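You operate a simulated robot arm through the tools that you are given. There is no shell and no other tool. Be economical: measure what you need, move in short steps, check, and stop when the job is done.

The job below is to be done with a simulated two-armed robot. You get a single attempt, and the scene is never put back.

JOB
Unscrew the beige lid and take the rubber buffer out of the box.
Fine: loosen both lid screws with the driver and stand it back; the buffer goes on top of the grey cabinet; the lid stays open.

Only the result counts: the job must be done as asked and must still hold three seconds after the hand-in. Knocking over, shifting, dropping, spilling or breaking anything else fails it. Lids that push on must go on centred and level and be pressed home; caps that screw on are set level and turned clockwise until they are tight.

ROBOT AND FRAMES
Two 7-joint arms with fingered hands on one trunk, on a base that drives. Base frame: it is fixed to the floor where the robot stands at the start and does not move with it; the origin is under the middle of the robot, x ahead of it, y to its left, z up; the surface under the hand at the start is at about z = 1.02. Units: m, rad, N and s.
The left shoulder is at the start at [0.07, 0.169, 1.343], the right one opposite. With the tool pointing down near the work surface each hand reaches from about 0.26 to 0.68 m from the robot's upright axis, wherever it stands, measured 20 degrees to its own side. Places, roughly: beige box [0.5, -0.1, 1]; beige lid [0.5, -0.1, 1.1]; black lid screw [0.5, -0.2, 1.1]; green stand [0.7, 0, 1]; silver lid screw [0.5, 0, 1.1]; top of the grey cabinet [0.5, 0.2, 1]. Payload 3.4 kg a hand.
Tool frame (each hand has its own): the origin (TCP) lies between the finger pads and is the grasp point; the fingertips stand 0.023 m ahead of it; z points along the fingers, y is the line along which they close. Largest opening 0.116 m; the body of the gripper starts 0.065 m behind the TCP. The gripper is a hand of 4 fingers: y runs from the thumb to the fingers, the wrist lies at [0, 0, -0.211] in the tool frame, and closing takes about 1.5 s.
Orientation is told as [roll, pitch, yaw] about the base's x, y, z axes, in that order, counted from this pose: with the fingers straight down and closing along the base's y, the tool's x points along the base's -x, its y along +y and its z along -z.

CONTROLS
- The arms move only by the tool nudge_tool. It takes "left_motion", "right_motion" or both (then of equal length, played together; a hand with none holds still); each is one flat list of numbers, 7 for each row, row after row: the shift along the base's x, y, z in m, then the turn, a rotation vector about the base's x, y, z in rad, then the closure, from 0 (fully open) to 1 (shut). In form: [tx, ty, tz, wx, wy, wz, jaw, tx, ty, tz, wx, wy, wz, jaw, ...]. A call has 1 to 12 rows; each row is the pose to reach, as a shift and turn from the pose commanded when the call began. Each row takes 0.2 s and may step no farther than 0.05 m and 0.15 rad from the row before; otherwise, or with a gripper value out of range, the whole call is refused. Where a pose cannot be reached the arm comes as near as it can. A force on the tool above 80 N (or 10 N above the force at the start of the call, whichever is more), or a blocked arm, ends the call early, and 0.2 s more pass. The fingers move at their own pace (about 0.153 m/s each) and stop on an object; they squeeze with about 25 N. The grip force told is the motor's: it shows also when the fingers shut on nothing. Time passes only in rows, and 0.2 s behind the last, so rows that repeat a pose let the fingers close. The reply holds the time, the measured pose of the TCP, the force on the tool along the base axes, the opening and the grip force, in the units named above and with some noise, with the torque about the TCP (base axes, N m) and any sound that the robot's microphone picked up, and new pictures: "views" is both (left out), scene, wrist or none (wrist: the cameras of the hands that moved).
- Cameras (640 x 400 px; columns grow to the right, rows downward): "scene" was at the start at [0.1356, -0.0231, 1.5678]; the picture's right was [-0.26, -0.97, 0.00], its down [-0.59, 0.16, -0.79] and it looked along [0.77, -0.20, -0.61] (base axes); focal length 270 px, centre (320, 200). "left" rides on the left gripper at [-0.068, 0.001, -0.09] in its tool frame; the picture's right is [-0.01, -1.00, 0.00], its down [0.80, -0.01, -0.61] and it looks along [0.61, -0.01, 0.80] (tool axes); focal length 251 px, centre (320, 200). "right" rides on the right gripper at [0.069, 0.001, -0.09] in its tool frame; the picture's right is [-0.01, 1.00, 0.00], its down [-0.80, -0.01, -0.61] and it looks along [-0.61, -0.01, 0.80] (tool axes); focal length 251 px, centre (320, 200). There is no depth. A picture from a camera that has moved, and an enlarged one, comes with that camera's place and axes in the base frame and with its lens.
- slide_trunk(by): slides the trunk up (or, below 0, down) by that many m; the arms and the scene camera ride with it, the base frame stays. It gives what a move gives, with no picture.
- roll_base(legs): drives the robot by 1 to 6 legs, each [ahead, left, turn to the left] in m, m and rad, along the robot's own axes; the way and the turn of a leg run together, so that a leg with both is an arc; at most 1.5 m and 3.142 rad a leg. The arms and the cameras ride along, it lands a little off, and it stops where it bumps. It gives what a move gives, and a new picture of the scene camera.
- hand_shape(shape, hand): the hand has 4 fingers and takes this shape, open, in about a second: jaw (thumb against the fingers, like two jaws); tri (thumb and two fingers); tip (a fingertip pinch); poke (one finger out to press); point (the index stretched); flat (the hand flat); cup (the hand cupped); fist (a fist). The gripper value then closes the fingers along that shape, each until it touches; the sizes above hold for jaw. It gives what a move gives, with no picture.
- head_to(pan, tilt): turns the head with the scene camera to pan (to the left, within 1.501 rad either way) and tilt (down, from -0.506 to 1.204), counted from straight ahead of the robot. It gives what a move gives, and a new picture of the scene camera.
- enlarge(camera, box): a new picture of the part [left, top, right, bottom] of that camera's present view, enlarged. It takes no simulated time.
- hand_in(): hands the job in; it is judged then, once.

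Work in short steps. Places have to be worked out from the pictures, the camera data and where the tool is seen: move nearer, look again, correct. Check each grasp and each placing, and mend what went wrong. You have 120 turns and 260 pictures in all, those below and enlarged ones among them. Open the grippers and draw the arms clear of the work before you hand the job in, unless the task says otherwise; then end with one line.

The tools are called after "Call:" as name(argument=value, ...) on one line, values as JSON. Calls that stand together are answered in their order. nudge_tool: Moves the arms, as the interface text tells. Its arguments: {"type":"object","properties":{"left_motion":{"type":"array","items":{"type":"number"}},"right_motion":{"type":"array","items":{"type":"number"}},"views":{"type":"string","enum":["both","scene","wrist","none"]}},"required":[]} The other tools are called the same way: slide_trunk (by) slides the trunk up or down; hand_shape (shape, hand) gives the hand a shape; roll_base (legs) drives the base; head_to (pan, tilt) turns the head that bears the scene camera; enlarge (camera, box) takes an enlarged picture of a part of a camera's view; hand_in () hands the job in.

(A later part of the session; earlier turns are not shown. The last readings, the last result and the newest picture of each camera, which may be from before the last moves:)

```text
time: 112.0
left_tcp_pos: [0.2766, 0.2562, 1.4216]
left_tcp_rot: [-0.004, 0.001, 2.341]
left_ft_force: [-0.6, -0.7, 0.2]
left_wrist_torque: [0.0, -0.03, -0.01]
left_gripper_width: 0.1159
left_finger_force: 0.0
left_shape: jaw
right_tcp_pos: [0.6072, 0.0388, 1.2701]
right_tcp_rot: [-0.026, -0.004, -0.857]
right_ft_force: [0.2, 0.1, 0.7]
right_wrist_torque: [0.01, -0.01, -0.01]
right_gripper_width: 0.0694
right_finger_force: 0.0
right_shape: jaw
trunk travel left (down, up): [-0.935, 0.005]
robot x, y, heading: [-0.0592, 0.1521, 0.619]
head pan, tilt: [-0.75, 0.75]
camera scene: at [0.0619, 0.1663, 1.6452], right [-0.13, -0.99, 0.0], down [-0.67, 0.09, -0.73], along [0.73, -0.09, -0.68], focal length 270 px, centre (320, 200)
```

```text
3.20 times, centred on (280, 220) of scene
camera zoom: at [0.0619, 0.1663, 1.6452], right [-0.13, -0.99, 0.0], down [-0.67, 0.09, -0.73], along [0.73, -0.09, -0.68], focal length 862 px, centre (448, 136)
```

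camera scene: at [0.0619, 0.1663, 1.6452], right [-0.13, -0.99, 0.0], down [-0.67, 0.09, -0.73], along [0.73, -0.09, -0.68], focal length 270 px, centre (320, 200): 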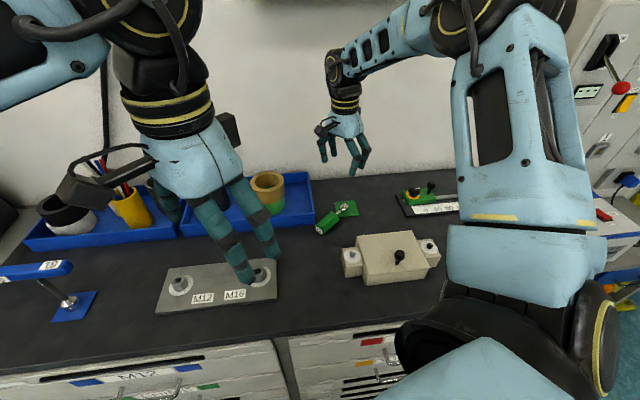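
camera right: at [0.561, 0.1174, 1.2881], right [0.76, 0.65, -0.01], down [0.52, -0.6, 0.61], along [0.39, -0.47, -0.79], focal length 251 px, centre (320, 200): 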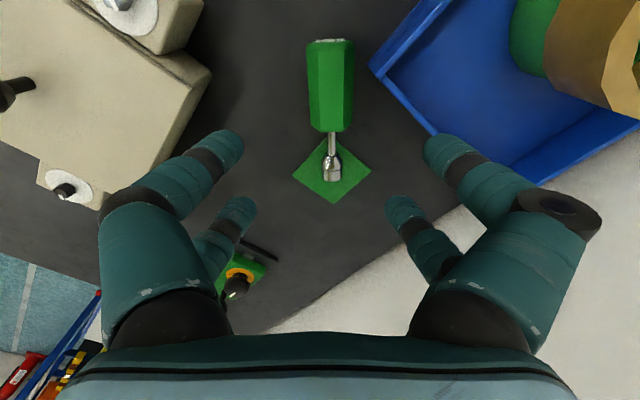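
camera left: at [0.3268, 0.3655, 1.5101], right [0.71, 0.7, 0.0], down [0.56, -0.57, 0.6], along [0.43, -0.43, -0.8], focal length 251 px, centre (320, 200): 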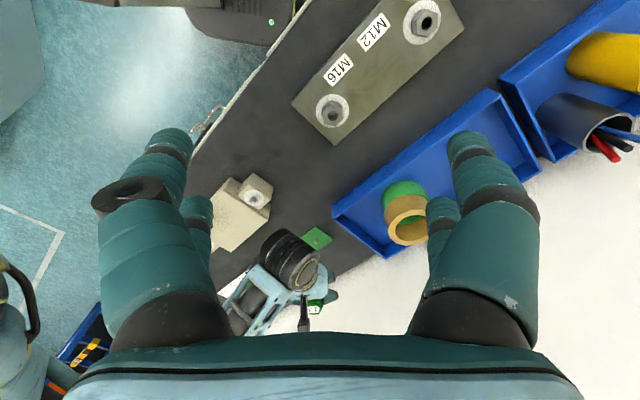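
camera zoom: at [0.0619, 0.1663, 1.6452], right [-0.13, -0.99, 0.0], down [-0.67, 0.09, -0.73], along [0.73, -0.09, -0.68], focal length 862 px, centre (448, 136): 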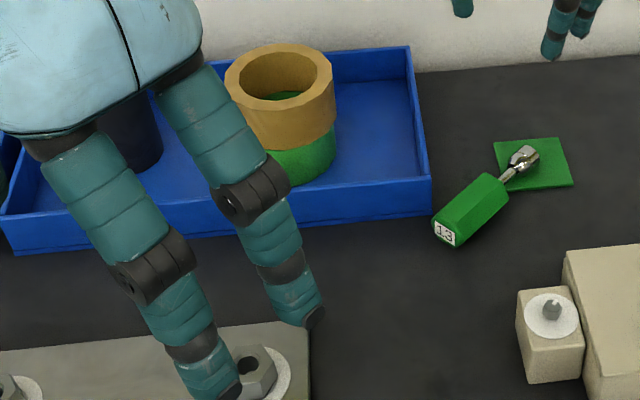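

The driver is undisturbed. I'll grasp nearer the handle's front (away from the tray) with a narrower opening; first hover at z 1.20 and check force and alignment.

Call:
nudge_tool(right_motion=[0.01, 0.006, -0.02, 0.013, -0.015, 0, 0.55, 0.021, 0.0117, -0.05, 0.025, -0.005, 0, 0.55, 0.021, 0.0117, -0.07, 0.025, -0.005, 0, 0.55, 0.021, 0.0117, -0.07, 0.025, -0.005, 0, 0.55], views="wrist")

```text
time: 113.0
left_tcp_pos: [0.2825, 0.2572, 1.4197]
left_tcp_rot: [0.0, -0.001, 2.34]
left_ft_force: [0.0, -0.2, 0.1]
left_wrist_torque: [-0.03, 0.01, 0.0]
left_gripper_width: 0.1158
left_finger_force: 0.0
left_shape: jaw
right_tcp_pos: [0.6372, 0.0535, 1.1975]
right_tcp_rot: [-0.01, 0.01, -0.857]
right_ft_force: [0.2, -0.3, 0.1]
right_wrist_torque: [0.01, 0.0, 0.02]
right_gripper_width: 0.0524
right_finger_force: 0.1
right_shape: jaw
trunk travel left (down, up): [-0.935, 0.005]
robot x, y, heading: [-0.0555, 0.1525, 0.62]
head pan, tilt: [-0.75, 0.75]
camera right: at [0.5943, 0.1047, 1.2883], right [0.76, 0.65, -0.01], down [0.52, -0.61, 0.6], along [0.38, -0.46, -0.8], focal length 251 px, centre (320, 200)
```

right: 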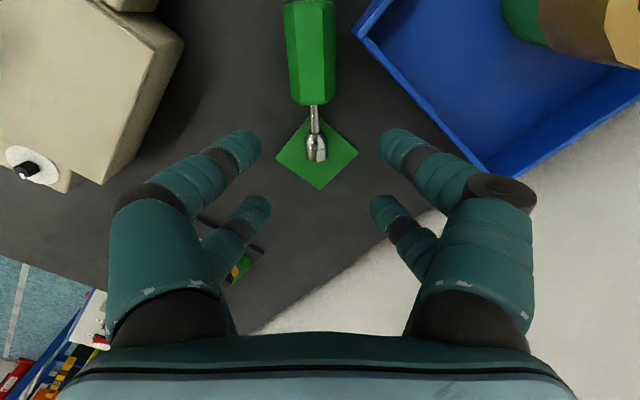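

No contact here. I correct laterally to the handle axis and descend, watching the force.

Call:
nudge_tool(right_motion=[-0.014, 0.0035, 0, 0, 0, 0, 0.55, -0.014, 0.0035, -0.04, 0, 0, 0, 0.55, -0.014, 0.0035, -0.08, 0, 0, 0, 0.55, -0.014, 0.0035, -0.11, 0, 0, 0, 0.55, -0.014, 0.0035, -0.125, 0, 0, 0, 0.55], views="wrist")

```text
time: 114.2
left_tcp_pos: [0.282, 0.2525, 1.4198]
left_tcp_rot: [-0.003, 0.0, 2.339]
left_ft_force: [-0.2, 0.8, -0.1]
left_wrist_torque: [0.02, 0.02, 0.0]
left_gripper_width: 0.1159
left_finger_force: 0.1
left_shape: jaw
right_tcp_pos: [0.6203, 0.0536, 1.0759]
right_tcp_rot: [-0.006, 0.012, -0.856]
right_ft_force: [0.1, -8.4, 2.4]
right_wrist_torque: [0.41, -0.07, -0.21]
right_gripper_width: 0.0519
right_finger_force: 0.2
right_shape: jaw
trunk travel left (down, up): [-0.935, 0.005]
robot x, y, heading: [-0.0571, 0.1481, 0.619]
head pan, tilt: [-0.75, 0.75]
camera right: at [0.5775, 0.1048, 1.1664], right [0.76, 0.65, -0.01], down [0.52, -0.61, 0.6], along [0.38, -0.46, -0.8], focal length 251 px, centre (320, 200)
```

right: 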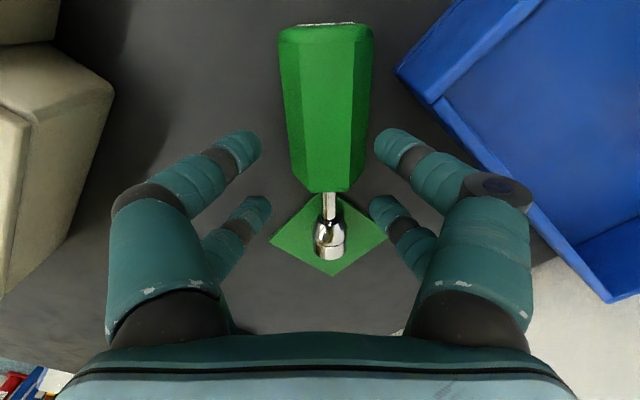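

There is an 8 N side push from the tray side. I narrow the fingers (moving away from the tray), shift 3 mm away, lower the last bit and close.

Call:
nudge_tool(right_motion=[0.003, -0.004, 0, 0, 0, 0, 0.6, 0.004, -0.005, -0.01, 0, 0, 0, 0.6, 0.004, -0.005, -0.022, 0, 0, 0, 0.6, 0.004, -0.005, -0.022, 0, 0, 0, 0.8, 0.004, -0.005, -0.022, 0, 0, 0, 1, 0.004, -0.005, -0.022, 0, 0, 0, 1, 0.004, -0.005, -0.022, 0, 0, 0, 1, 0.004, -0.005, -0.022, 0, 0, 0, 1], views="wrist")

```text
time: 116.0
left_tcp_pos: [0.2792, 0.2577, 1.4193]
left_tcp_rot: [0.0, 0.0, 2.34]
left_ft_force: [-0.1, -0.4, -0.2]
left_wrist_torque: [0.02, -0.02, 0.01]
left_gripper_width: 0.116
left_finger_force: 0.0
left_shape: jaw
right_tcp_pos: [0.6198, 0.0577, 1.0777]
right_tcp_rot: [-0.006, 0.009, -0.856]
right_ft_force: [2.7, 0.9, 14.4]
right_wrist_torque: [0.2, 0.08, 0.02]
right_gripper_width: 0.0068
right_finger_force: 24.7
right_shape: jaw
right hand out of reach, approached as far as the arm can: row 1, 2, 3, 4, 5, 6, 7, 8
trunk travel left (down, up): [-0.935, 0.005]
robot x, y, heading: [-0.0549, 0.1503, 0.62]
head pan, tilt: [-0.75, 0.75]
camera right: at [0.5765, 0.1089, 1.1681], right [0.76, 0.65, -0.01], down [0.52, -0.61, 0.6], along [0.39, -0.46, -0.8], focal length 251 px, centre (320, 200)
```

right: 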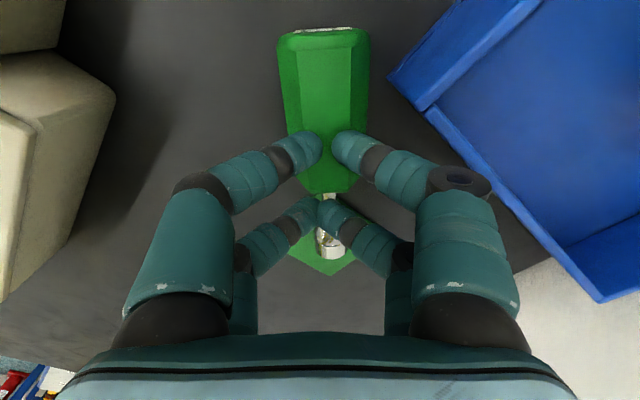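

The arm is at its outer limit here, so it couldn't go lower. I open, raise, and bring the base 0.06 nearer before retrying.

Call:
nudge_tool(right_motion=[0, 0, 0, 0, 0, 0, 0.58, 0, 0, 0, 0, 0, 0, 0.55, 0, 0, 0.02, 0, 0, 0, 0.55, 0, 0, 0.06, 0, 0, 0, 0.55, 0, -0.01, 0.1, 0, 0, 0, 0.55, 0, -0.03, 0.14, 0, 0, 0, 0.55, 0, -0.05, 0.17, 0, 0, 0, 0.55], views="none")

```text
time: 117.6
left_tcp_pos: [0.2829, 0.2558, 1.4191]
left_tcp_rot: [0.0, -0.003, 2.34]
left_ft_force: [0.3, 0.3, 0.5]
left_wrist_torque: [0.01, 0.02, 0.05]
left_gripper_width: 0.1157
left_finger_force: 0.0
left_shape: jaw
right_tcp_pos: [0.6206, 0.0068, 1.2461]
right_tcp_rot: [-0.01, 0.013, -0.854]
right_ft_force: [-0.1, -0.2, 0.5]
right_wrist_torque: [0.02, 0.02, 0.02]
right_gripper_width: 0.0519
right_finger_force: 0.2
right_shape: jaw
trunk travel left (down, up): [-0.935, 0.005]
robot x, y, heading: [-0.0547, 0.1513, 0.621]
head pan, tilt: [-0.75, 0.75]
```

Call:
roll_base(legs=[[0.06, 0, 0]])

Call:
nudge_tool(right_motion=[-0.01, 0.003, -0.02, 0, 0, 0, 0.55, -0.025, 0.006, -0.05, 0, 0, 0, 0.55, -0.042, 0.01, -0.06, 0, 0, 0, 0.55, -0.042, 0.01, -0.06, 0, 0, 0, 0.55], views="wrist")

```text
time: 118.5
left_tcp_pos: [0.3204, 0.2839, 1.4237]
left_tcp_rot: [-0.009, 0.002, 2.34]
left_ft_force: [-1.0, 0.1, 0.6]
left_wrist_torque: [0.02, -0.04, 0.0]
left_gripper_width: 0.116
left_finger_force: 0.1
left_shape: jaw
right_tcp_pos: [0.6593, 0.0372, 1.2519]
right_tcp_rot: [0.0, 0.009, -0.856]
right_ft_force: [-0.2, 0.1, 1.5]
right_wrist_torque: [0.01, -0.07, -0.01]
right_gripper_width: 0.0518
right_finger_force: 0.0
right_shape: jaw
trunk travel left (down, up): [-0.935, 0.005]
robot x, y, heading: [-0.0084, 0.1864, 0.618]
head pan, tilt: [-0.75, 0.75]
camera scene: at [0.1041, 0.1949, 1.646], right [-0.13, -0.99, -0.01], down [-0.67, 0.09, -0.74], along [0.73, -0.09, -0.68], focal length 270 px, centre (320, 200)
```

scene: 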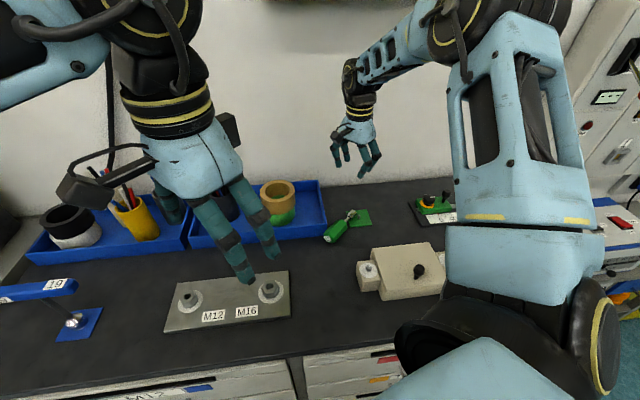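

```text
time: 119.5
left_tcp_pos: [0.3331, 0.2929, 1.419]
left_tcp_rot: [0.002, 0.0, 2.338]
left_ft_force: [0.4, -0.2, 0.0]
left_wrist_torque: [-0.03, 0.0, -0.01]
left_gripper_width: 0.1159
left_finger_force: 0.1
left_shape: jaw
right_tcp_pos: [0.6289, 0.0539, 1.1843]
right_tcp_rot: [-0.011, 0.011, -0.855]
right_ft_force: [0.4, 1.7, 0.3]
right_wrist_torque: [-0.04, -0.01, 0.01]
right_gripper_width: 0.0519
right_finger_force: 0.2
right_shape: jaw
trunk travel left (down, up): [-0.935, 0.005]
robot x, y, heading: [-0.0062, 0.185, 0.619]
head pan, tilt: [-0.75, 0.75]
camera right: at [0.5867, 0.1054, 1.2759], right [0.76, 0.65, -0.01], down [0.52, -0.61, 0.6], along [0.38, -0.46, -0.8], focal length 251 px, centre (320, 200)
```

right: 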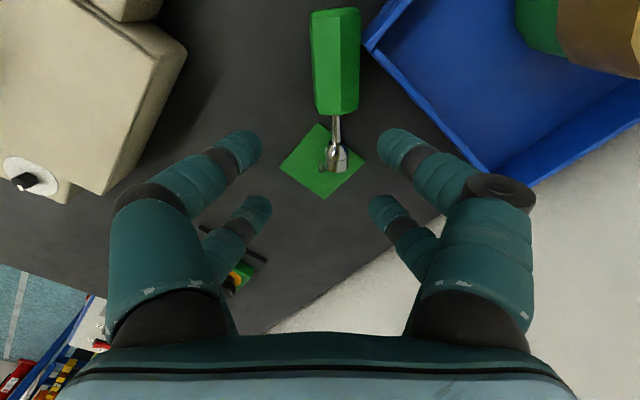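

The driver nudged a bit toward the tray. I re-aim at the handle's front part ([0.640, 0.063]), narrow the opening and descend.

Call:
nudge_tool(right_motion=[0.006, 0.005, -0.02, 0, 0, 0.04, 0.56, 0.011, 0.009, -0.05, 0, 0, 0.04, 0.56, 0.011, 0.009, -0.085, 0, 0, 0.04, 0.56, 0.011, 0.009, -0.11, 0, 0, 0.04, 0.56], views="wrist")

```text
time: 120.5
left_tcp_pos: [0.3289, 0.2841, 1.4207]
left_tcp_rot: [-0.003, -0.003, 2.339]
left_ft_force: [-0.5, 0.1, -0.1]
left_wrist_torque: [0.02, -0.01, 0.0]
left_gripper_width: 0.1157
left_finger_force: 0.1
left_shape: jaw
right_tcp_pos: [0.6386, 0.0542, 1.0753]
right_tcp_rot: [-0.005, 0.014, -0.819]
right_ft_force: [2.0, -19.6, 5.3]
right_wrist_torque: [0.87, -0.01, -0.59]
right_gripper_width: 0.0495
right_finger_force: 0.1
right_shape: jaw
trunk travel left (down, up): [-0.935, 0.005]
robot x, y, heading: [-0.0067, 0.1858, 0.617]
head pan, tilt: [-0.75, 0.75]
camera right: at [0.5939, 0.1034, 1.166], right [0.74, 0.68, 0.0], down [0.55, -0.59, 0.6], along [0.4, -0.44, -0.8], focal length 251 px, centre (320, 200)
```

right: 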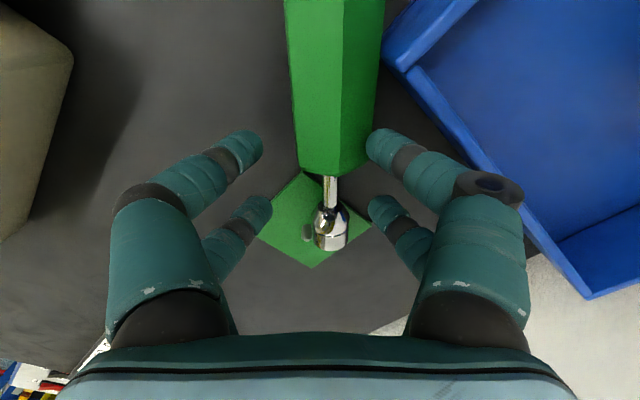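

The tray side blocks the hand here (20 N). I shift along the driver toward its neck, where there is room, and grip the neck/handle-front instead.

Call:
nudge_tool(right_motion=[0.005, -0.01, 0.015, 0, 0, 0, 0.56, 0.013, -0.018, 0.02, 0, 0, 0, 0.56, 0.02, -0.022, 0.02, 0, 0, 0, 0.56, 0.02, -0.022, 0.02, 0, 0, 0, 0.56], views="wrist")

```text
time: 121.5
left_tcp_pos: [0.3311, 0.2908, 1.4182]
left_tcp_rot: [0.0, -0.001, 2.342]
left_ft_force: [0.4, -0.3, 0.3]
left_wrist_torque: [0.0, 0.0, 0.02]
left_gripper_width: 0.1161
left_finger_force: 0.0
left_shape: jaw
right_tcp_pos: [0.6588, 0.0393, 1.0969]
right_tcp_rot: [-0.009, 0.009, -0.818]
right_ft_force: [-0.6, 0.8, -0.9]
right_wrist_torque: [0.0, 0.01, 0.0]
right_gripper_width: 0.0513
right_finger_force: 0.1
right_shape: jaw
trunk travel left (down, up): [-0.935, 0.005]
robot x, y, heading: [-0.0026, 0.1842, 0.618]
head pan, tilt: [-0.75, 0.75]
camera right: at [0.6146, 0.0892, 1.187], right [0.73, 0.68, -0.01], down [0.55, -0.58, 0.6], along [0.4, -0.44, -0.8], focal length 251 px, centre (320, 200)
```

right: 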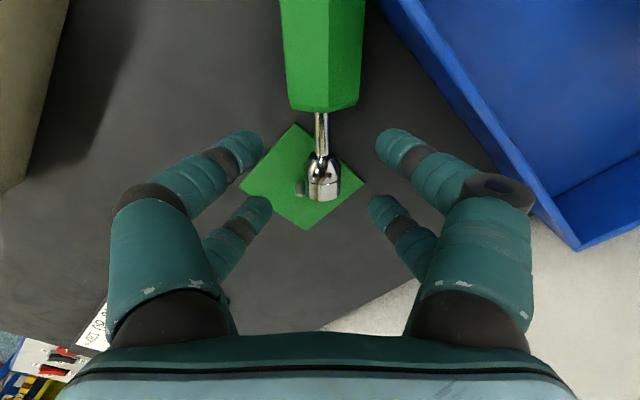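

Clear now, and centred on the shaft. I lower to z 1.053 and close.

Call:
nudge_tool(right_motion=[0, 0, -0.02, 0, 0, 0, 0.56, 0, 0, -0.044, 0, 0, 0, 0.56, 0, 0, -0.044, 0, 0, 0, 0.8, 0, 0, -0.044, 0, 0, 0, 1, 0, 0, -0.044, 0, 0, 0, 1, 0, 0, -0.044, 0, 0, 0, 1, 0, 0, -0.044, 0, 0, 0, 1], views="wrist")

```text
time: 123.1
left_tcp_pos: [0.3295, 0.2913, 1.42]
left_tcp_rot: [0.0, -0.001, 2.341]
left_ft_force: [-0.5, -0.2, 0.3]
left_wrist_torque: [-0.01, -0.04, -0.03]
left_gripper_width: 0.1157
left_finger_force: 0.1
left_shape: jaw
right_tcp_pos: [0.6571, 0.0403, 1.0526]
right_tcp_rot: [-0.009, 0.011, -0.817]
right_ft_force: [0.3, -0.2, -0.2]
right_wrist_torque: [-0.1, -0.09, 0.01]
right_gripper_width: 0.0141
right_finger_force: 25.1
right_shape: jaw
trunk travel left (down, up): [-0.935, 0.005]
robot x, y, heading: [-0.0111, 0.1837, 0.625]
head pan, tilt: [-0.75, 0.75]
camera right: at [0.6137, 0.0899, 1.1434], right [0.73, 0.68, -0.01], down [0.55, -0.59, 0.6], along [0.4, -0.44, -0.8], focal length 251 px, centre (320, 200)
```

right: 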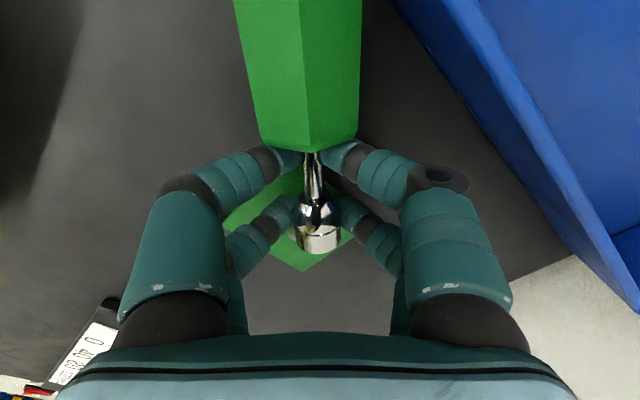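

Good: both the handle front and the socket are gripped. I lift it, yaw it to point +23°, and carry it to the free area right of the stand.

Call:
nudge_tool(right_motion=[0, -0.002, 0.03, 0, 0, 0, 1, 0, -0.01, 0.07, 0, 0, 0.05, 1, 0, -0.03, 0.09, 0, 0, 0.19, 1, -0.005, -0.05, 0.1, 0, 0, 0.33, 1, -0.01, -0.07, 0.1, 0, 0, 0.47, 1, -0.015, -0.09, 0.1, 0, 0, 0.61, 1, -0.02, -0.11, 0.1, 0, 0, 0.75, 1, -0.025, -0.116, 0.1, 0, 0, 0.89, 1, -0.025, -0.116, 0.1, 0, 0, 1.03, 1, -0.025, -0.116, 0.08, 0, 0, 1.17, 1, -0.025, -0.116, 0.06, 0, 0, 1.217, 1, -0.025, -0.116, 0.06, 0, 0, 1.217, 1], views="both")

```text
time: 125.7
left_tcp_pos: [0.3296, 0.2916, 1.4194]
left_tcp_rot: [0.0, 0.0, 2.341]
left_ft_force: [0.1, -0.7, 0.0]
left_wrist_torque: [0.01, -0.01, -0.03]
left_gripper_width: 0.1159
left_finger_force: 0.1
left_shape: jaw
right_tcp_pos: [0.6328, -0.0754, 1.1117]
right_tcp_rot: [-0.01, 0.01, 0.401]
right_ft_force: [0.4, 0.3, -1.0]
right_wrist_torque: [0.06, -0.09, 0.02]
right_gripper_width: 0.0128
right_finger_force: 25.3
right_shape: jaw
trunk travel left (down, up): [-0.935, 0.005]
robot x, y, heading: [-0.0113, 0.1808, 0.619]
head pan, tilt: [-0.75, 0.75]
camera scene: at [0.1165, 0.2033, 1.6449], right [-0.13, -0.99, 0.0], down [-0.68, 0.09, -0.73], along [0.72, -0.1, -0.68], focal length 270 px, centre (320, 200)
camera right: at [0.5706, -0.1015, 1.2024], right [-0.38, 0.92, -0.01], down [0.74, 0.31, 0.6], along [0.56, 0.22, -0.8], focal length 251 px, centre (320, 200)
```

scene: 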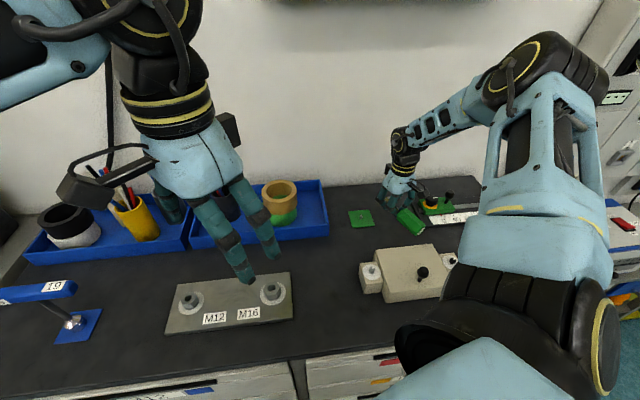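
right: 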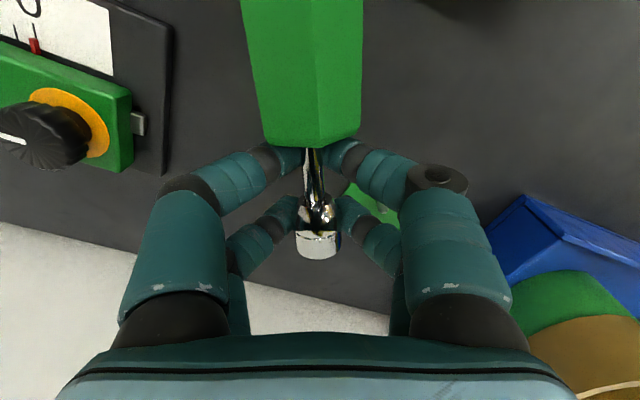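

The driver is held firmly near its neck. Rather than another tilted release, I'll hand it over in the air: the left hand takes it by the butt, fingers along its axis, and can then set it on the peg from above. First I carry it to a central meeting place and move the left hand out of the way.

Call:
nudge_tool(left_motion=[-0.0175, 0.0275, 0, 0, 0, 0, 0, -0.035, 0.055, 0, 0, 0, 0, 0, -0.0525, 0.0825, 0, 0, 0, 0, 0, -0.07, 0.11, 0, 0, 0, 0, 0, -0.0875, 0.1375, 0, 0, 0, 0, 0, -0.105, 0.165, 0, 0, 0, 0, 0, -0.1225, 0.1925, 0, 0, 0, 0, 0, -0.14, 0.22, 0, 0, 0, 0, 0, -0.1575, 0.2475, 0, 0, 0, 0, 0, -0.175, 0.275, 0, 0, 0, 0, 0, -0.1925, 0.3025, 0, 0, 0, 0, 0, -0.21, 0.33, 0, 0, 0, 0, 0], right_motion=[0, 0.01, 0.04, 0, 0, -0.1, 1, -0.01, 0.03, 0.08, 0, 0, -0.21, 1, -0.03, 0.07, 0.1, 0, 0, -0.33, 1, -0.055, 0.11, 0.1, 0, 0, -0.45, 1, -0.08, 0.15, 0.1, 0, 0, -0.57, 1, -0.105, 0.19, 0.1, 0, 0, -0.69, 1, -0.13, 0.23, 0.1, 0, 0, -0.81, 1, -0.155, 0.27, 0.1, 0, 0, -0.93, 1, -0.18, 0.31, 0.1, 0, 0, -1.05, 1, -0.205, 0.35, 0.1, 0, 0, -1.17, 1, -0.23, 0.39, 0.1, 0, 0, -1.29, 1, -0.25, 0.425, 0.1, 0, 0, -1.35, 1], views="scene")

```text
time: 128.3
left_tcp_pos: [0.1187, 0.6218, 1.4185]
left_tcp_rot: [0.0, -0.001, 2.338]
left_ft_force: [-0.3, 1.3, -0.2]
left_wrist_torque: [0.0, 0.01, -0.02]
left_gripper_width: 0.116
left_finger_force: 0.0
left_shape: jaw
right_tcp_pos: [0.5186, 0.1352, 1.1687]
right_tcp_rot: [0.01, 0.155, -0.887]
right_ft_force: [-0.6, 0.0, 0.2]
right_wrist_torque: [-0.02, 0.0, 0.05]
right_gripper_width: 0.0092
right_finger_force: 24.9
right_shape: jaw
right hand out of reach, approached as far as the arm can: row 8, 9, 10, 11, 12
trunk travel left (down, up): [-0.935, 0.005]
robot x, y, heading: [-0.01, 0.1824, 0.616]
head pan, tilt: [-0.75, 0.75]
camera scene: at [0.1158, 0.2037, 1.645], right [-0.13, -0.99, 0.0], down [-0.68, 0.09, -0.73], along [0.73, -0.1, -0.68], focal length 270 px, centre (320, 200)
```

scene: 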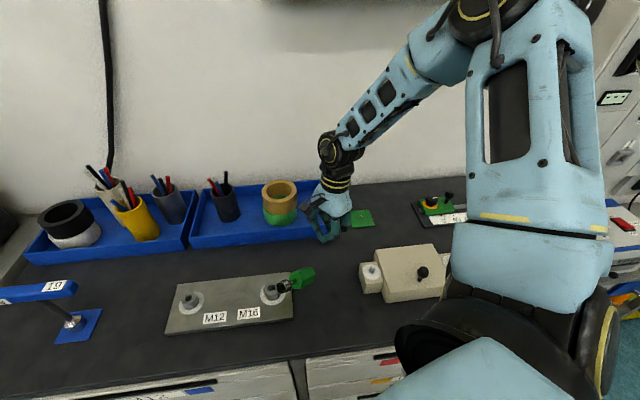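

The hand hit its limit and the driver slipped out, landing on the M16 plate. I look closely before anything else.

Call:
enlarge(camera="scene", box=[150, 240, 350, 350])

```text
3.20 times, centred on (250, 295) of scene
camera zoom: at [0.1158, 0.2037, 1.645], right [-0.13, -0.99, 0.0], down [-0.68, 0.09, -0.73], along [0.73, -0.1, -0.68], focal length 862 px, centre (544, -104)
```

zoom: 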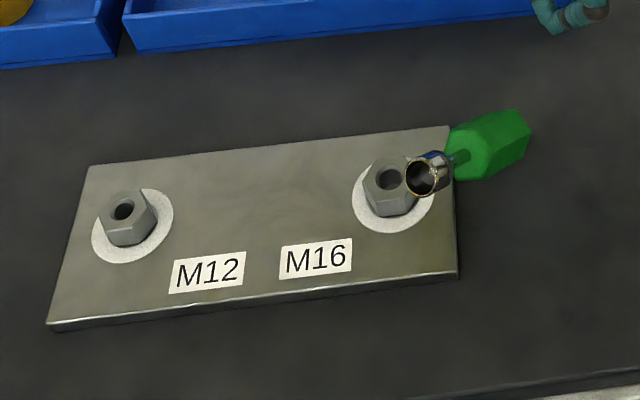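

The driver landed with its socket on the M16 washer and its handle on the bench, tip pointing left. That suits a pick-up by the left hand at the neck. I raise the right hand clear first.

Call:
nudge_tool(right_motion=[0, -0.01, 0.04, 0, 0, 0, 0.5, 0, -0.03, 0.08, 0, 0, 0, 0, 0, -0.06, 0.12, 0.06, -0.07, 0.05, 0, 0, -0.1, 0.14, 0.12, -0.1, 0.15, 0, 0, -0.14, 0.15, 0.12, -0.1, 0.25, 0, 0, -0.18, 0.15, 0.12, -0.1, 0.35, 0], views="none")

```text
time: 129.7
left_tcp_pos: [0.1196, 0.6206, 1.419]
left_tcp_rot: [0.0, 0.001, 2.339]
left_ft_force: [-0.1, 0.6, 0.1]
left_wrist_torque: [0.04, 0.03, 0.02]
left_gripper_width: 0.1159
left_finger_force: 0.0
left_shape: jaw
right_tcp_pos: [0.5173, -0.0435, 1.3198]
right_tcp_rot: [0.169, 0.155, -0.508]
right_ft_force: [-0.3, -0.2, -0.3]
right_wrist_torque: [0.0, -0.01, 0.02]
right_gripper_width: 0.1159
right_finger_force: 0.0
right_shape: jaw
trunk travel left (down, up): [-0.935, 0.005]
robot x, y, heading: [-0.0105, 0.1884, 0.618]
head pan, tilt: [-0.75, 0.75]
```

Call:
roll_base(legs=[[0, 0, -0.5]])

Call:
head_to(pan=-0.05, tilt=0.8)

```text
time: 131.6
left_tcp_pos: [0.3127, 0.5071, 1.4187]
left_tcp_rot: [-0.002, 0.001, 1.838]
left_ft_force: [-0.5, 0.3, 1.2]
left_wrist_torque: [0.02, -0.01, 0.0]
left_gripper_width: 0.1158
left_finger_force: 0.0
left_shape: jaw
right_tcp_pos: [0.3412, -0.2676, 1.3188]
right_tcp_rot: [0.167, 0.154, -1.013]
right_ft_force: [0.2, 0.7, 0.2]
right_wrist_torque: [-0.04, 0.02, -0.02]
right_gripper_width: 0.116
right_finger_force: 0.1
right_shape: jaw
trunk travel left (down, up): [-0.935, 0.005]
robot x, y, heading: [-0.0085, 0.1869, 0.112]
head pan, tilt: [-0.75, 0.75]
camera scene: at [0.11, 0.1427, 1.6449], right [-0.59, -0.81, 0.0], down [-0.55, 0.4, -0.73], along [0.59, -0.43, -0.68], focal length 270 px, centre (320, 200)
```

scene: 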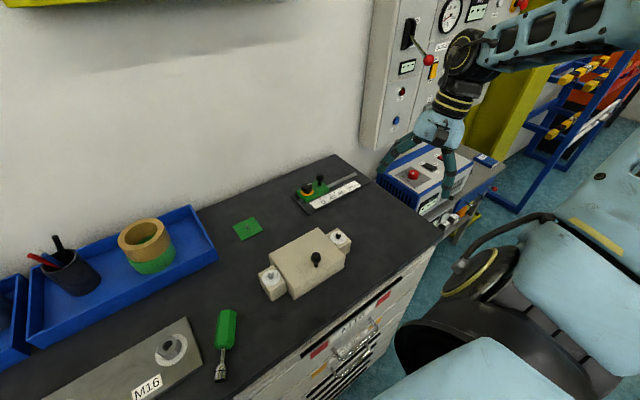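

```text
time: 132.6
left_tcp_pos: [0.3128, 0.5053, 1.4198]
left_tcp_rot: [-0.001, 0.001, 1.837]
left_ft_force: [-0.7, 0.9, 0.4]
left_wrist_torque: [0.0, -0.01, -0.03]
left_gripper_width: 0.1159
left_finger_force: 0.2
left_shape: jaw
right_tcp_pos: [0.3421, -0.2684, 1.3195]
right_tcp_rot: [0.167, 0.154, -1.014]
right_ft_force: [0.8, -0.3, 0.2]
right_wrist_torque: [-0.03, -0.01, 0.02]
right_gripper_width: 0.116
right_finger_force: 0.0
right_shape: jaw
trunk travel left (down, up): [-0.935, 0.005]
robot x, y, heading: [-0.0084, 0.1873, 0.119]
head pan, tilt: [-0.051, 0.799]
camera scene: at [0.1236, 0.1958, 1.6409], right [0.07, -1.0, 0.0], down [-0.72, -0.05, -0.7], along [0.7, 0.05, -0.72], focal length 270 px, centre (320, 200)
```

scene: 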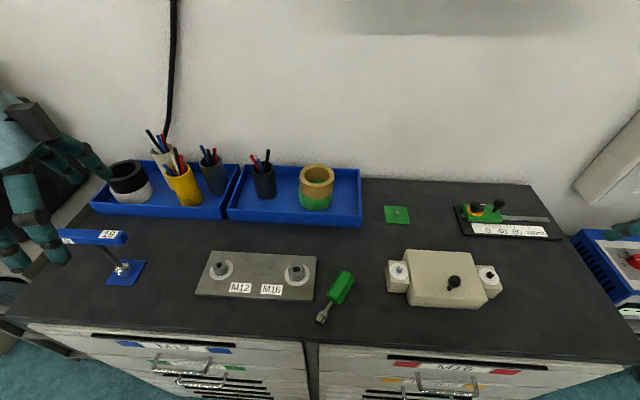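

The driver has since settled on the bench beside the plate, its tip toward the robot: butt ≈ [0.462, 0.152], tip ≈ [0.345, 0.212]. I bring the left hand round to grip it at the neck (yaw -0.47).

Call:
nudge_tool(left_motion=[0.005, -0.02, 0, 0, 0, -0.145, 0, 0.01, -0.05, -0.01, 0, 0, -0.29, 0, 0.015, -0.08, -0.02, 0, 0, -0.435, 0, 0.02, -0.11, -0.03, 0, 0, -0.58, 0, 0.025, -0.14, -0.05, 0, 0, -0.725, 0, 0.03, -0.17, -0.07, 0, 0, -0.87, 0, 0.035, -0.2, -0.09, 0, 0, -1.015, 0, 0.04, -0.23, -0.11, 0, 0, -1.16, 0, 0.05, -0.26, -0.13, 0, 0, -1.3, 0, 0.06, -0.29, -0.15, 0, 0, -1.44, 0, 0.07, -0.31, -0.17, 0, 0, -1.58, 0, 0.073, -0.315, -0.18, 0, 0, -1.72, 0], views="none")

Call:
nudge_tool(left_motion=[0, 0, 0, 0, 0, -0.15, 0, 0, 0, -0.01, 0, 0, -0.3, 0, 0, 0, -0.03, 0, 0, -0.45, 0.2, 0, 0, -0.05, 0, 0, -0.59, 0.4, 0, 0, -0.06, 0, 0, -0.59, 0.4], views="wrist")

```text
time: 135.2
left_tcp_pos: [0.3865, 0.1908, 1.2389]
left_tcp_rot: [0.0, 0.0, 0.114]
left_ft_force: [-0.1, 0.2, 0.0]
left_wrist_torque: [0.03, 0.01, -0.01]
left_gripper_width: 0.116
left_finger_force: 0.1
left_shape: jaw
right_tcp_pos: [0.3435, -0.2681, 1.32]
right_tcp_rot: [0.167, 0.155, -1.011]
right_ft_force: [0.3, 0.1, -0.6]
right_wrist_torque: [0.0, -0.01, 0.02]
right_gripper_width: 0.1159
right_finger_force: 0.1
right_shape: jaw
trunk travel left (down, up): [-0.935, 0.005]
robot x, y, heading: [-0.0071, 0.1856, 0.12]
head pan, tilt: [-0.051, 0.799]
```

```text
time: 136.4
left_tcp_pos: [0.3877, 0.1894, 1.1782]
left_tcp_rot: [0.0, 0.0, -0.475]
left_ft_force: [0.7, 0.3, 0.8]
left_wrist_torque: [0.03, -0.02, -0.01]
left_gripper_width: 0.07
left_finger_force: 0.0
left_shape: jaw
right_tcp_pos: [0.3419, -0.2686, 1.3189]
right_tcp_rot: [0.167, 0.154, -1.011]
right_ft_force: [0.1, -0.6, 0.1]
right_wrist_torque: [0.0, -0.02, 0.02]
right_gripper_width: 0.1157
right_finger_force: 0.0
right_shape: jaw
trunk travel left (down, up): [-0.935, 0.005]
robot x, y, heading: [-0.0083, 0.1903, 0.118]
head pan, tilt: [-0.051, 0.799]
camera left: at [0.4478, 0.1575, 1.2684], right [-0.45, -0.89, 0.0], down [-0.71, 0.36, 0.61], along [-0.54, 0.27, -0.79], focal length 251 px, centre (320, 200)
```

left: 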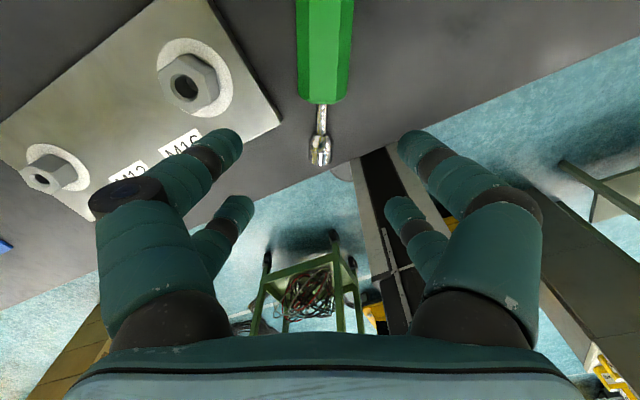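

Alignment is good; the TCP is right at the handle front. I shift 8 mm toward the socket, descend and close.

Call:
nudge_tool(left_motion=[-0.008, 0.002, -0.04, 0, 0, 0, 0.5, -0.008, 0.002, -0.08, 0, 0, 0, 0.5, -0.008, 0.002, -0.11, 0, 0, 0, 0.5, -0.008, 0.002, -0.126, 0, 0, 0, 0.5, -0.008, 0.002, -0.126, 0, 0, 0, 0.8, -0.008, 0.002, -0.126, 0, 0, 0, 1, -0.008, 0.002, -0.126, 0, 0, 0, 1, -0.008, 0.002, -0.126, 0, 0, 0, 1, -0.008, 0.002, -0.126, 0, 0, 0, 1, -0.008, 0.002, -0.09, 0, 0, 0, 1, -0.008, 0.002, -0.05, 0, 0, 0, 1, -0.008, 0.002, -0.0, 0, 0, 0, 1], views="wrist")

```text
time: 139.0
left_tcp_pos: [0.3784, 0.1924, 1.179]
left_tcp_rot: [-0.001, 0.002, -0.472]
left_ft_force: [-0.1, 1.1, -1.2]
left_wrist_torque: [0.05, 0.08, 0.01]
left_gripper_width: 0.0265
left_finger_force: 25.1
left_shape: jaw
right_tcp_pos: [0.3425, -0.2686, 1.3201]
right_tcp_rot: [0.167, 0.153, -1.013]
right_ft_force: [0.0, -0.1, 0.6]
right_wrist_torque: [0.03, 0.04, 0.0]
right_gripper_width: 0.1159
right_finger_force: 0.0
right_shape: jaw
trunk travel left (down, up): [-0.935, 0.005]
robot x, y, heading: [-0.0095, 0.1842, 0.123]
head pan, tilt: [-0.051, 0.799]
camera left: at [0.4399, 0.1605, 1.2688], right [-0.45, -0.89, 0.0], down [-0.71, 0.36, 0.61], along [-0.54, 0.27, -0.79], focal length 251 px, centre (320, 200)
```

left: 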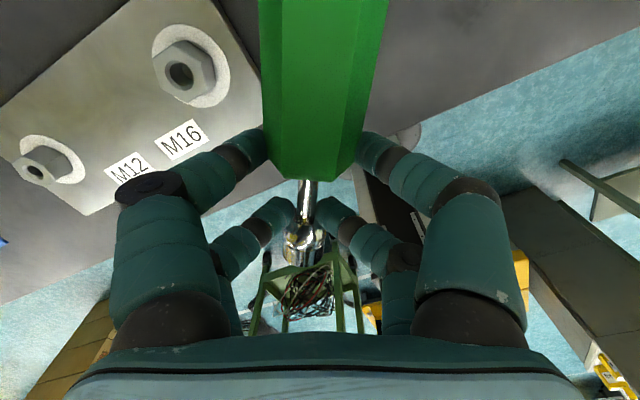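

The left hand holds the driver by its neck. Now both arms: the left yaws it so the tip points left and goes to the meeting place; the right stages beside it.

Call:
nudge_tool(left_motion=[0.01, 0.01, 0.01, 0, 0, -0.1, 1, 0.02, 0.02, 0.02, 0, 0, -0.2, 1, 0.03, 0.03, 0.03, 0, 0, -0.3, 1, 0.04, 0.04, 0.041, 0, 0, -0.4, 1, 0.05, 0.05, 0.041, 0, 0, -0.5, 1, 0.06, 0.06, 0.041, 0, 0, -0.6, 1, 0.07, 0.07, 0.041, 0, 0, -0.7, 1, 0.08, 0.078, 0.041, 0, 0, -0.8, 1, 0.087, 0.078, 0.041, 0, 0, -0.84, 1, 0.087, 0.078, 0.041, 0, 0, -0.84, 1], right_motion=[0.018, 0.041, 0.005, -0.03, 0.01, -0.04, 0, 0.036, 0.082, 0.01, -0.06, 0.02, -0.08, 0, 0.053, 0.123, 0.015, -0.09, 0.03, -0.12, 0, 0.07, 0.164, 0.02, -0.12, 0.035, -0.16, 0, 0.088, 0.205, 0.025, -0.15, 0.04, -0.2, 0, 0.106, 0.246, 0.03, -0.18, 0.05, -0.24, 0, 0.123, 0.287, 0.035, -0.2, 0.055, -0.28, 0, 0.141, 0.328, 0.04, -0.22, 0.061, -0.31, 0, 0.158, 0.368, 0.04, -0.22, 0.061, -0.31, 0, 0.158, 0.368, 0.04, -0.22, 0.061, -0.31, 0], views="scene")

```text
time: 141.2
left_tcp_pos: [0.4656, 0.2699, 1.223]
left_tcp_rot: [0.0, 0.001, -1.314]
left_ft_force: [0.7, -0.6, -1.2]
left_wrist_torque: [0.03, 0.0, 0.01]
left_gripper_width: 0.026
left_finger_force: 25.0
left_shape: jaw
right_tcp_pos: [0.5183, -0.1278, 1.3526]
right_tcp_rot: [0.036, 0.038, -1.271]
right_ft_force: [0.1, -0.2, 0.5]
right_wrist_torque: [-0.02, -0.02, -0.01]
right_gripper_width: 0.1159
right_finger_force: 0.2
right_shape: jaw
right hand out of reach, approached as far as the arm can: row 5, 6, 7, 8, 9, 10
trunk travel left (down, up): [-0.935, 0.005]
robot x, y, heading: [-0.0087, 0.1845, 0.115]
head pan, tilt: [-0.051, 0.799]
camera scene: at [0.1232, 0.1956, 1.6409], right [0.07, -1.0, 0.0], down [-0.72, -0.05, -0.7], along [0.7, 0.05, -0.72], focal length 270 px, centre (320, 200)
```

scene: 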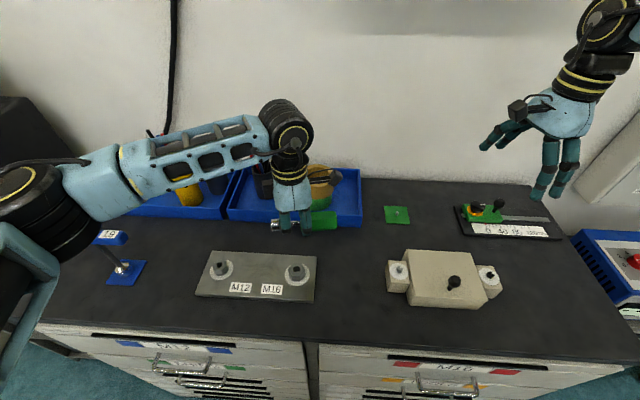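

The left hand presents the driver well; the right's yaw is at its limit. I use a neutral yaw for the right hand instead, and tilt the driver 45° tip-down with the left.

Call:
nudge_tool(left_motion=[0, -0.015, 0, -0.126, -0.034, 0, 1, 0, -0.03, 0, -0.253, -0.068, 0, 1, 0, -0.045, 0, -0.379, -0.101, 0, 1, 0, -0.06, 0, -0.505, -0.135, 0, 1, 0, -0.075, 0, -0.632, -0.169, 0, 1, 0.005, -0.09, 0, -0.758, -0.203, 0, 1, 0.005, -0.09, 0, -0.758, -0.203, 0, 1, 0.005, -0.09, 0, -0.758, -0.203, 0, 1, 0.005, -0.09, 0, -0.758, -0.203, 0, 1, 0.005, -0.09, 0, -0.758, -0.203, 0, 1, 0.005, -0.09, 0, -0.758, -0.203, 0, 1], right_motion=[0, 0, 0.005, 0, 0, 0.14, 0, 0, 0, 0.01, 0, 0, 0.28, 0, 0, 0, 0.01, 0, 0, 0.42, 0, 0, 0, 0.01, 0, 0, 0.56, 0, 0, 0, 0.01, 0, 0, 0.7, 0, 0, 0, 0.01, 0, 0, 0.84, 0, 0, 0, 0.01, 0, 0, 0.98, 0, 0, 0, 0.01, 0, 0, 1.12, 0, 0, 0, 0.01, 0, 0, 1.26, 0, 0, 0, 0.01, 0, 0, 1.4, 0, 0, 0, 0.01, 0, 0, 1.53, 0], views="scene")

```text
time: 143.6
left_tcp_pos: [0.4715, 0.1801, 1.2197]
left_tcp_rot: [0.002, -0.783, -1.313]
left_ft_force: [0.6, 0.3, -1.3]
left_wrist_torque: [0.08, 0.03, -0.01]
left_gripper_width: 0.0258
left_finger_force: 25.2
left_shape: jaw
right_tcp_pos: [0.5202, -0.1259, 1.3635]
right_tcp_rot: [0.038, 0.035, 0.26]
right_ft_force: [1.0, 0.5, 0.3]
right_wrist_torque: [0.02, 0.04, 0.01]
right_gripper_width: 0.1158
right_finger_force: 0.1
right_shape: jaw
trunk travel left (down, up): [-0.935, 0.005]
robot x, y, heading: [-0.009, 0.1899, 0.113]
head pan, tilt: [-0.051, 0.799]
camera scene: at [0.1241, 0.1959, 1.6408], right [0.07, -1.0, 0.0], down [-0.72, -0.05, -0.7], along [0.7, 0.05, -0.72], focal length 270 px, centre (320, 200)
```

scene: 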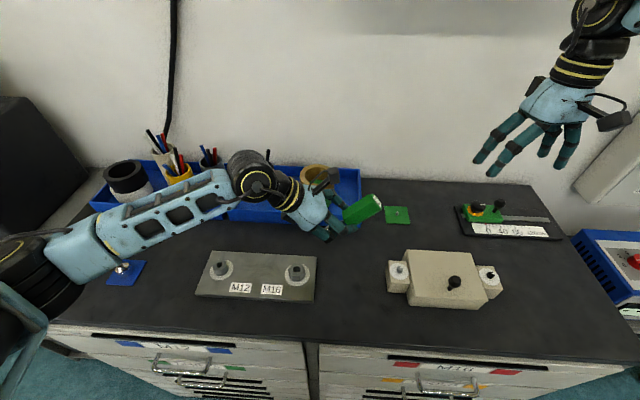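

The driver is presented butt up-right at 45°. Now I tilt the right hand to match its axis and stage it 0.1 m back along that axis.

Call:
nudge_tool(right_motion=[-0.003, 0.033, -0.005, 0.126, 0.034, 0, 0, -0.007, 0.066, -0.01, 0.253, 0.068, 0, 0, -0.01, 0.099, -0.016, 0.379, 0.101, 0, 0, -0.014, 0.132, -0.022, 0.505, 0.135, 0, 0, -0.018, 0.165, -0.028, 0.632, 0.169, 0, 0, -0.021, 0.198, -0.034, 0.758, 0.203, 0, 0, -0.021, 0.198, -0.034, 0.758, 0.203, 0, 0], views="both")

Call:
enlarge(camera="scene", box=[280, 120, 480, 260])

```text
time: 145.2
left_tcp_pos: [0.47, 0.1806, 1.2192]
left_tcp_rot: [0.005, -0.784, -1.313]
left_ft_force: [-0.2, -0.2, -0.8]
left_wrist_torque: [0.04, 0.0, 0.01]
left_gripper_width: 0.0254
left_finger_force: 25.0
left_shape: jaw
right_tcp_pos: [0.4997, 0.0739, 1.3301]
right_tcp_rot: [0.822, 0.027, 0.283]
right_ft_force: [0.1, 0.4, 0.2]
right_wrist_torque: [-0.01, 0.0, 0.01]
right_gripper_width: 0.1158
right_finger_force: 0.2
right_shape: jaw
trunk travel left (down, up): [-0.935, 0.005]
robot x, y, heading: [-0.0073, 0.1819, 0.116]
head pan, tilt: [-0.051, 0.799]
camera scene: at [0.1239, 0.196, 1.6408], right [0.07, -1.0, 0.0], down [-0.72, -0.05, -0.7], along [0.7, 0.05, -0.72], focal length 270 px, centre (320, 200)
camera right: at [0.4552, -0.0073, 1.395], right [-0.16, 0.66, 0.73], down [0.9, -0.21, 0.39], along [0.41, 0.72, -0.56], focal length 251 px, centre (320, 200)
```

scene: 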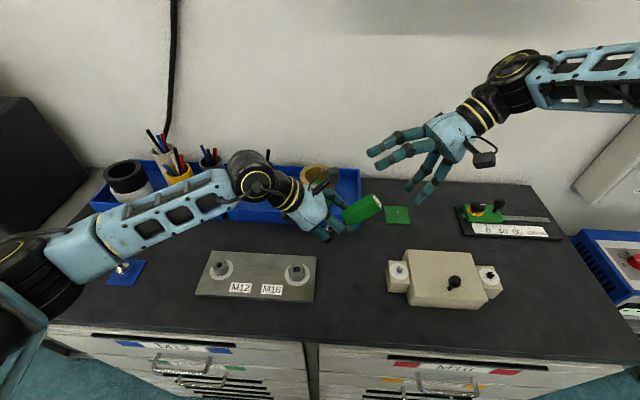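
right: 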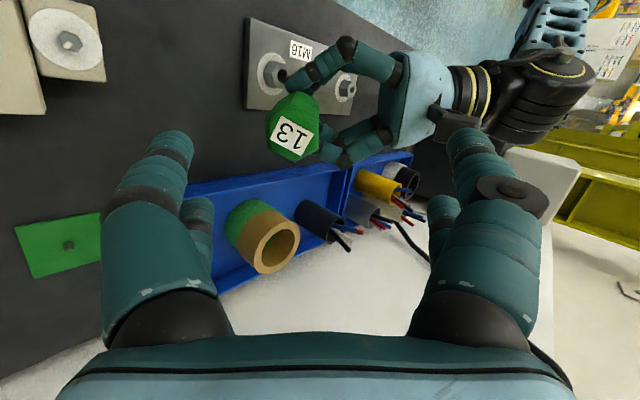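

```text
2.86 times, centred on (380, 190) of scene
camera zoom: at [0.1239, 0.196, 1.6408], right [0.07, -1.0, 0.0], down [-0.72, -0.05, -0.7], along [0.7, 0.05, -0.72], focal length 770 px, centre (149, 229)
```

zoom: 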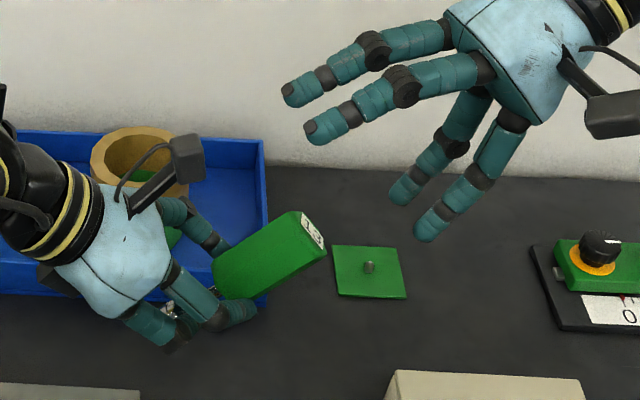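

Butt centre triangulates to about [0.489, 0.118, 1.265], and the right hand's axis matches the driver's. I correct laterally and advance along the axis so the handle enters between the fingers.

Call:
nudge_tool(right_motion=[0.006, -0.01, -0.0128, 0, 0, 0, 0, 0.001, 0.009, -0.031, 0, 0, 0, 0, -0.005, 0.027, -0.049, 0, 0, 0, 0, -0.011, 0.046, -0.067, 0, 0, 0, 0, -0.0177, 0.0646, -0.0856, 0, 0, 0, 0, -0.0177, 0.0646, -0.0856, 0, 0, 0, 0], views="wrist")

Call:
enlarge(camera="scene", box=[280, 140, 440, 260])

```text
time: 146.6
left_tcp_pos: [0.4705, 0.1793, 1.2193]
left_tcp_rot: [0.003, -0.786, -1.315]
left_ft_force: [0.2, 1.4, -1.3]
left_wrist_torque: [0.06, 0.02, -0.03]
left_gripper_width: 0.0252
left_finger_force: 24.9
left_shape: jaw
right_tcp_pos: [0.4824, 0.1381, 1.2433]
right_tcp_rot: [0.821, 0.026, 0.285]
right_ft_force: [0.7, -0.8, 0.0]
right_wrist_torque: [0.01, 0.0, -0.02]
right_gripper_width: 0.116
right_finger_force: 0.1
right_shape: jaw
trunk travel left (down, up): [-0.935, 0.005]
robot x, y, heading: [-0.0093, 0.1842, 0.116]
head pan, tilt: [-0.051, 0.799]
camera right: at [0.4366, 0.0564, 1.3077], right [-0.16, 0.66, 0.73], down [0.9, -0.2, 0.39], along [0.41, 0.72, -0.56], focal length 251 px, centre (320, 200)
```

right: 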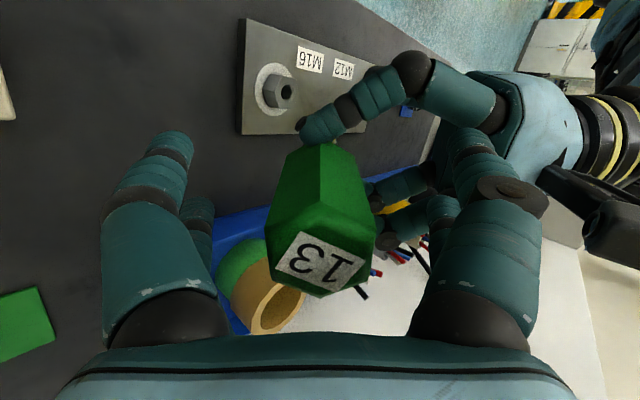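

```text
3.33 times, centred on (360, 200) of scene
camera zoom: at [0.1238, 0.1962, 1.6409], right [0.07, -1.0, 0.0], down [-0.72, -0.05, -0.7], along [0.7, 0.05, -0.72], focal length 898 px, centre (187, 200)
```

zoom: 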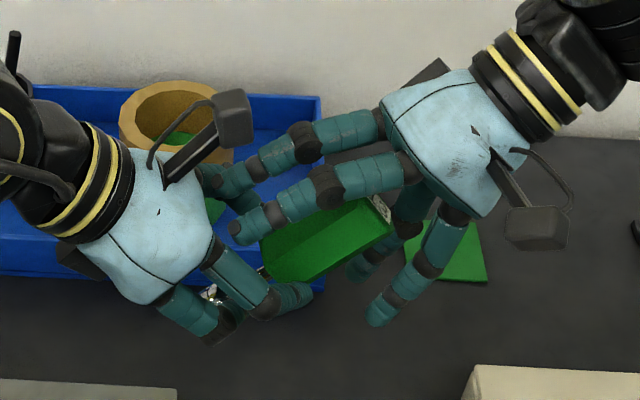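

The handle sits centred between the right fingers, just as in the original grasp. I close the right hand.

Call:
nudge_tool(right_motion=[0, 0, 0, 0, 0, 0, 0.5, 0, 0, 0, 0, 0, 0, 1, 0, 0, 0, 0, 0, 0, 1, 0, 0, 0, 0, 0, 0, 1, 0, 0, 0, 0, 0, 0, 1, 0, 0, 0, 0, 0, 0, 1], views="wrist")

```text
time: 148.0
left_tcp_pos: [0.4708, 0.1805, 1.2195]
left_tcp_rot: [0.004, -0.785, -1.315]
left_ft_force: [-1.3, -6.0, 0.5]
left_wrist_torque: [0.02, 0.09, -0.02]
left_gripper_width: 0.0255
left_finger_force: 25.1
left_shape: jaw
right_tcp_pos: [0.483, 0.1372, 1.2439]
right_tcp_rot: [0.821, 0.027, 0.284]
right_ft_force: [2.2, 6.3, -0.4]
right_wrist_torque: [0.06, -0.09, -0.12]
right_gripper_width: 0.0099
right_finger_force: 24.9
right_shape: jaw
trunk travel left (down, up): [-0.935, 0.005]
robot x, y, heading: [-0.0109, 0.1837, 0.118]
head pan, tilt: [-0.051, 0.799]
camera right: at [0.4369, 0.056, 1.3078], right [-0.16, 0.66, 0.73], down [0.9, -0.2, 0.39], along [0.41, 0.72, -0.56], focal length 251 px, centre (320, 200)
```

right: 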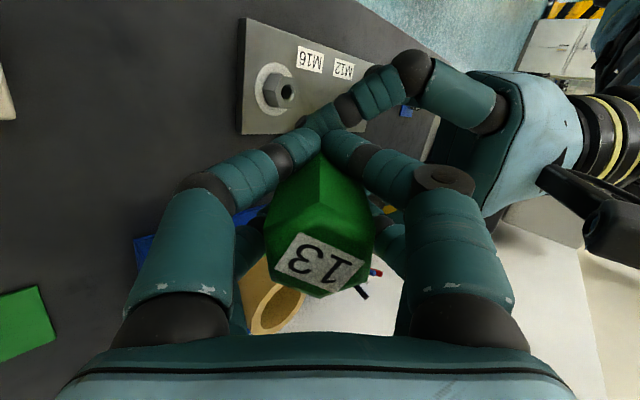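

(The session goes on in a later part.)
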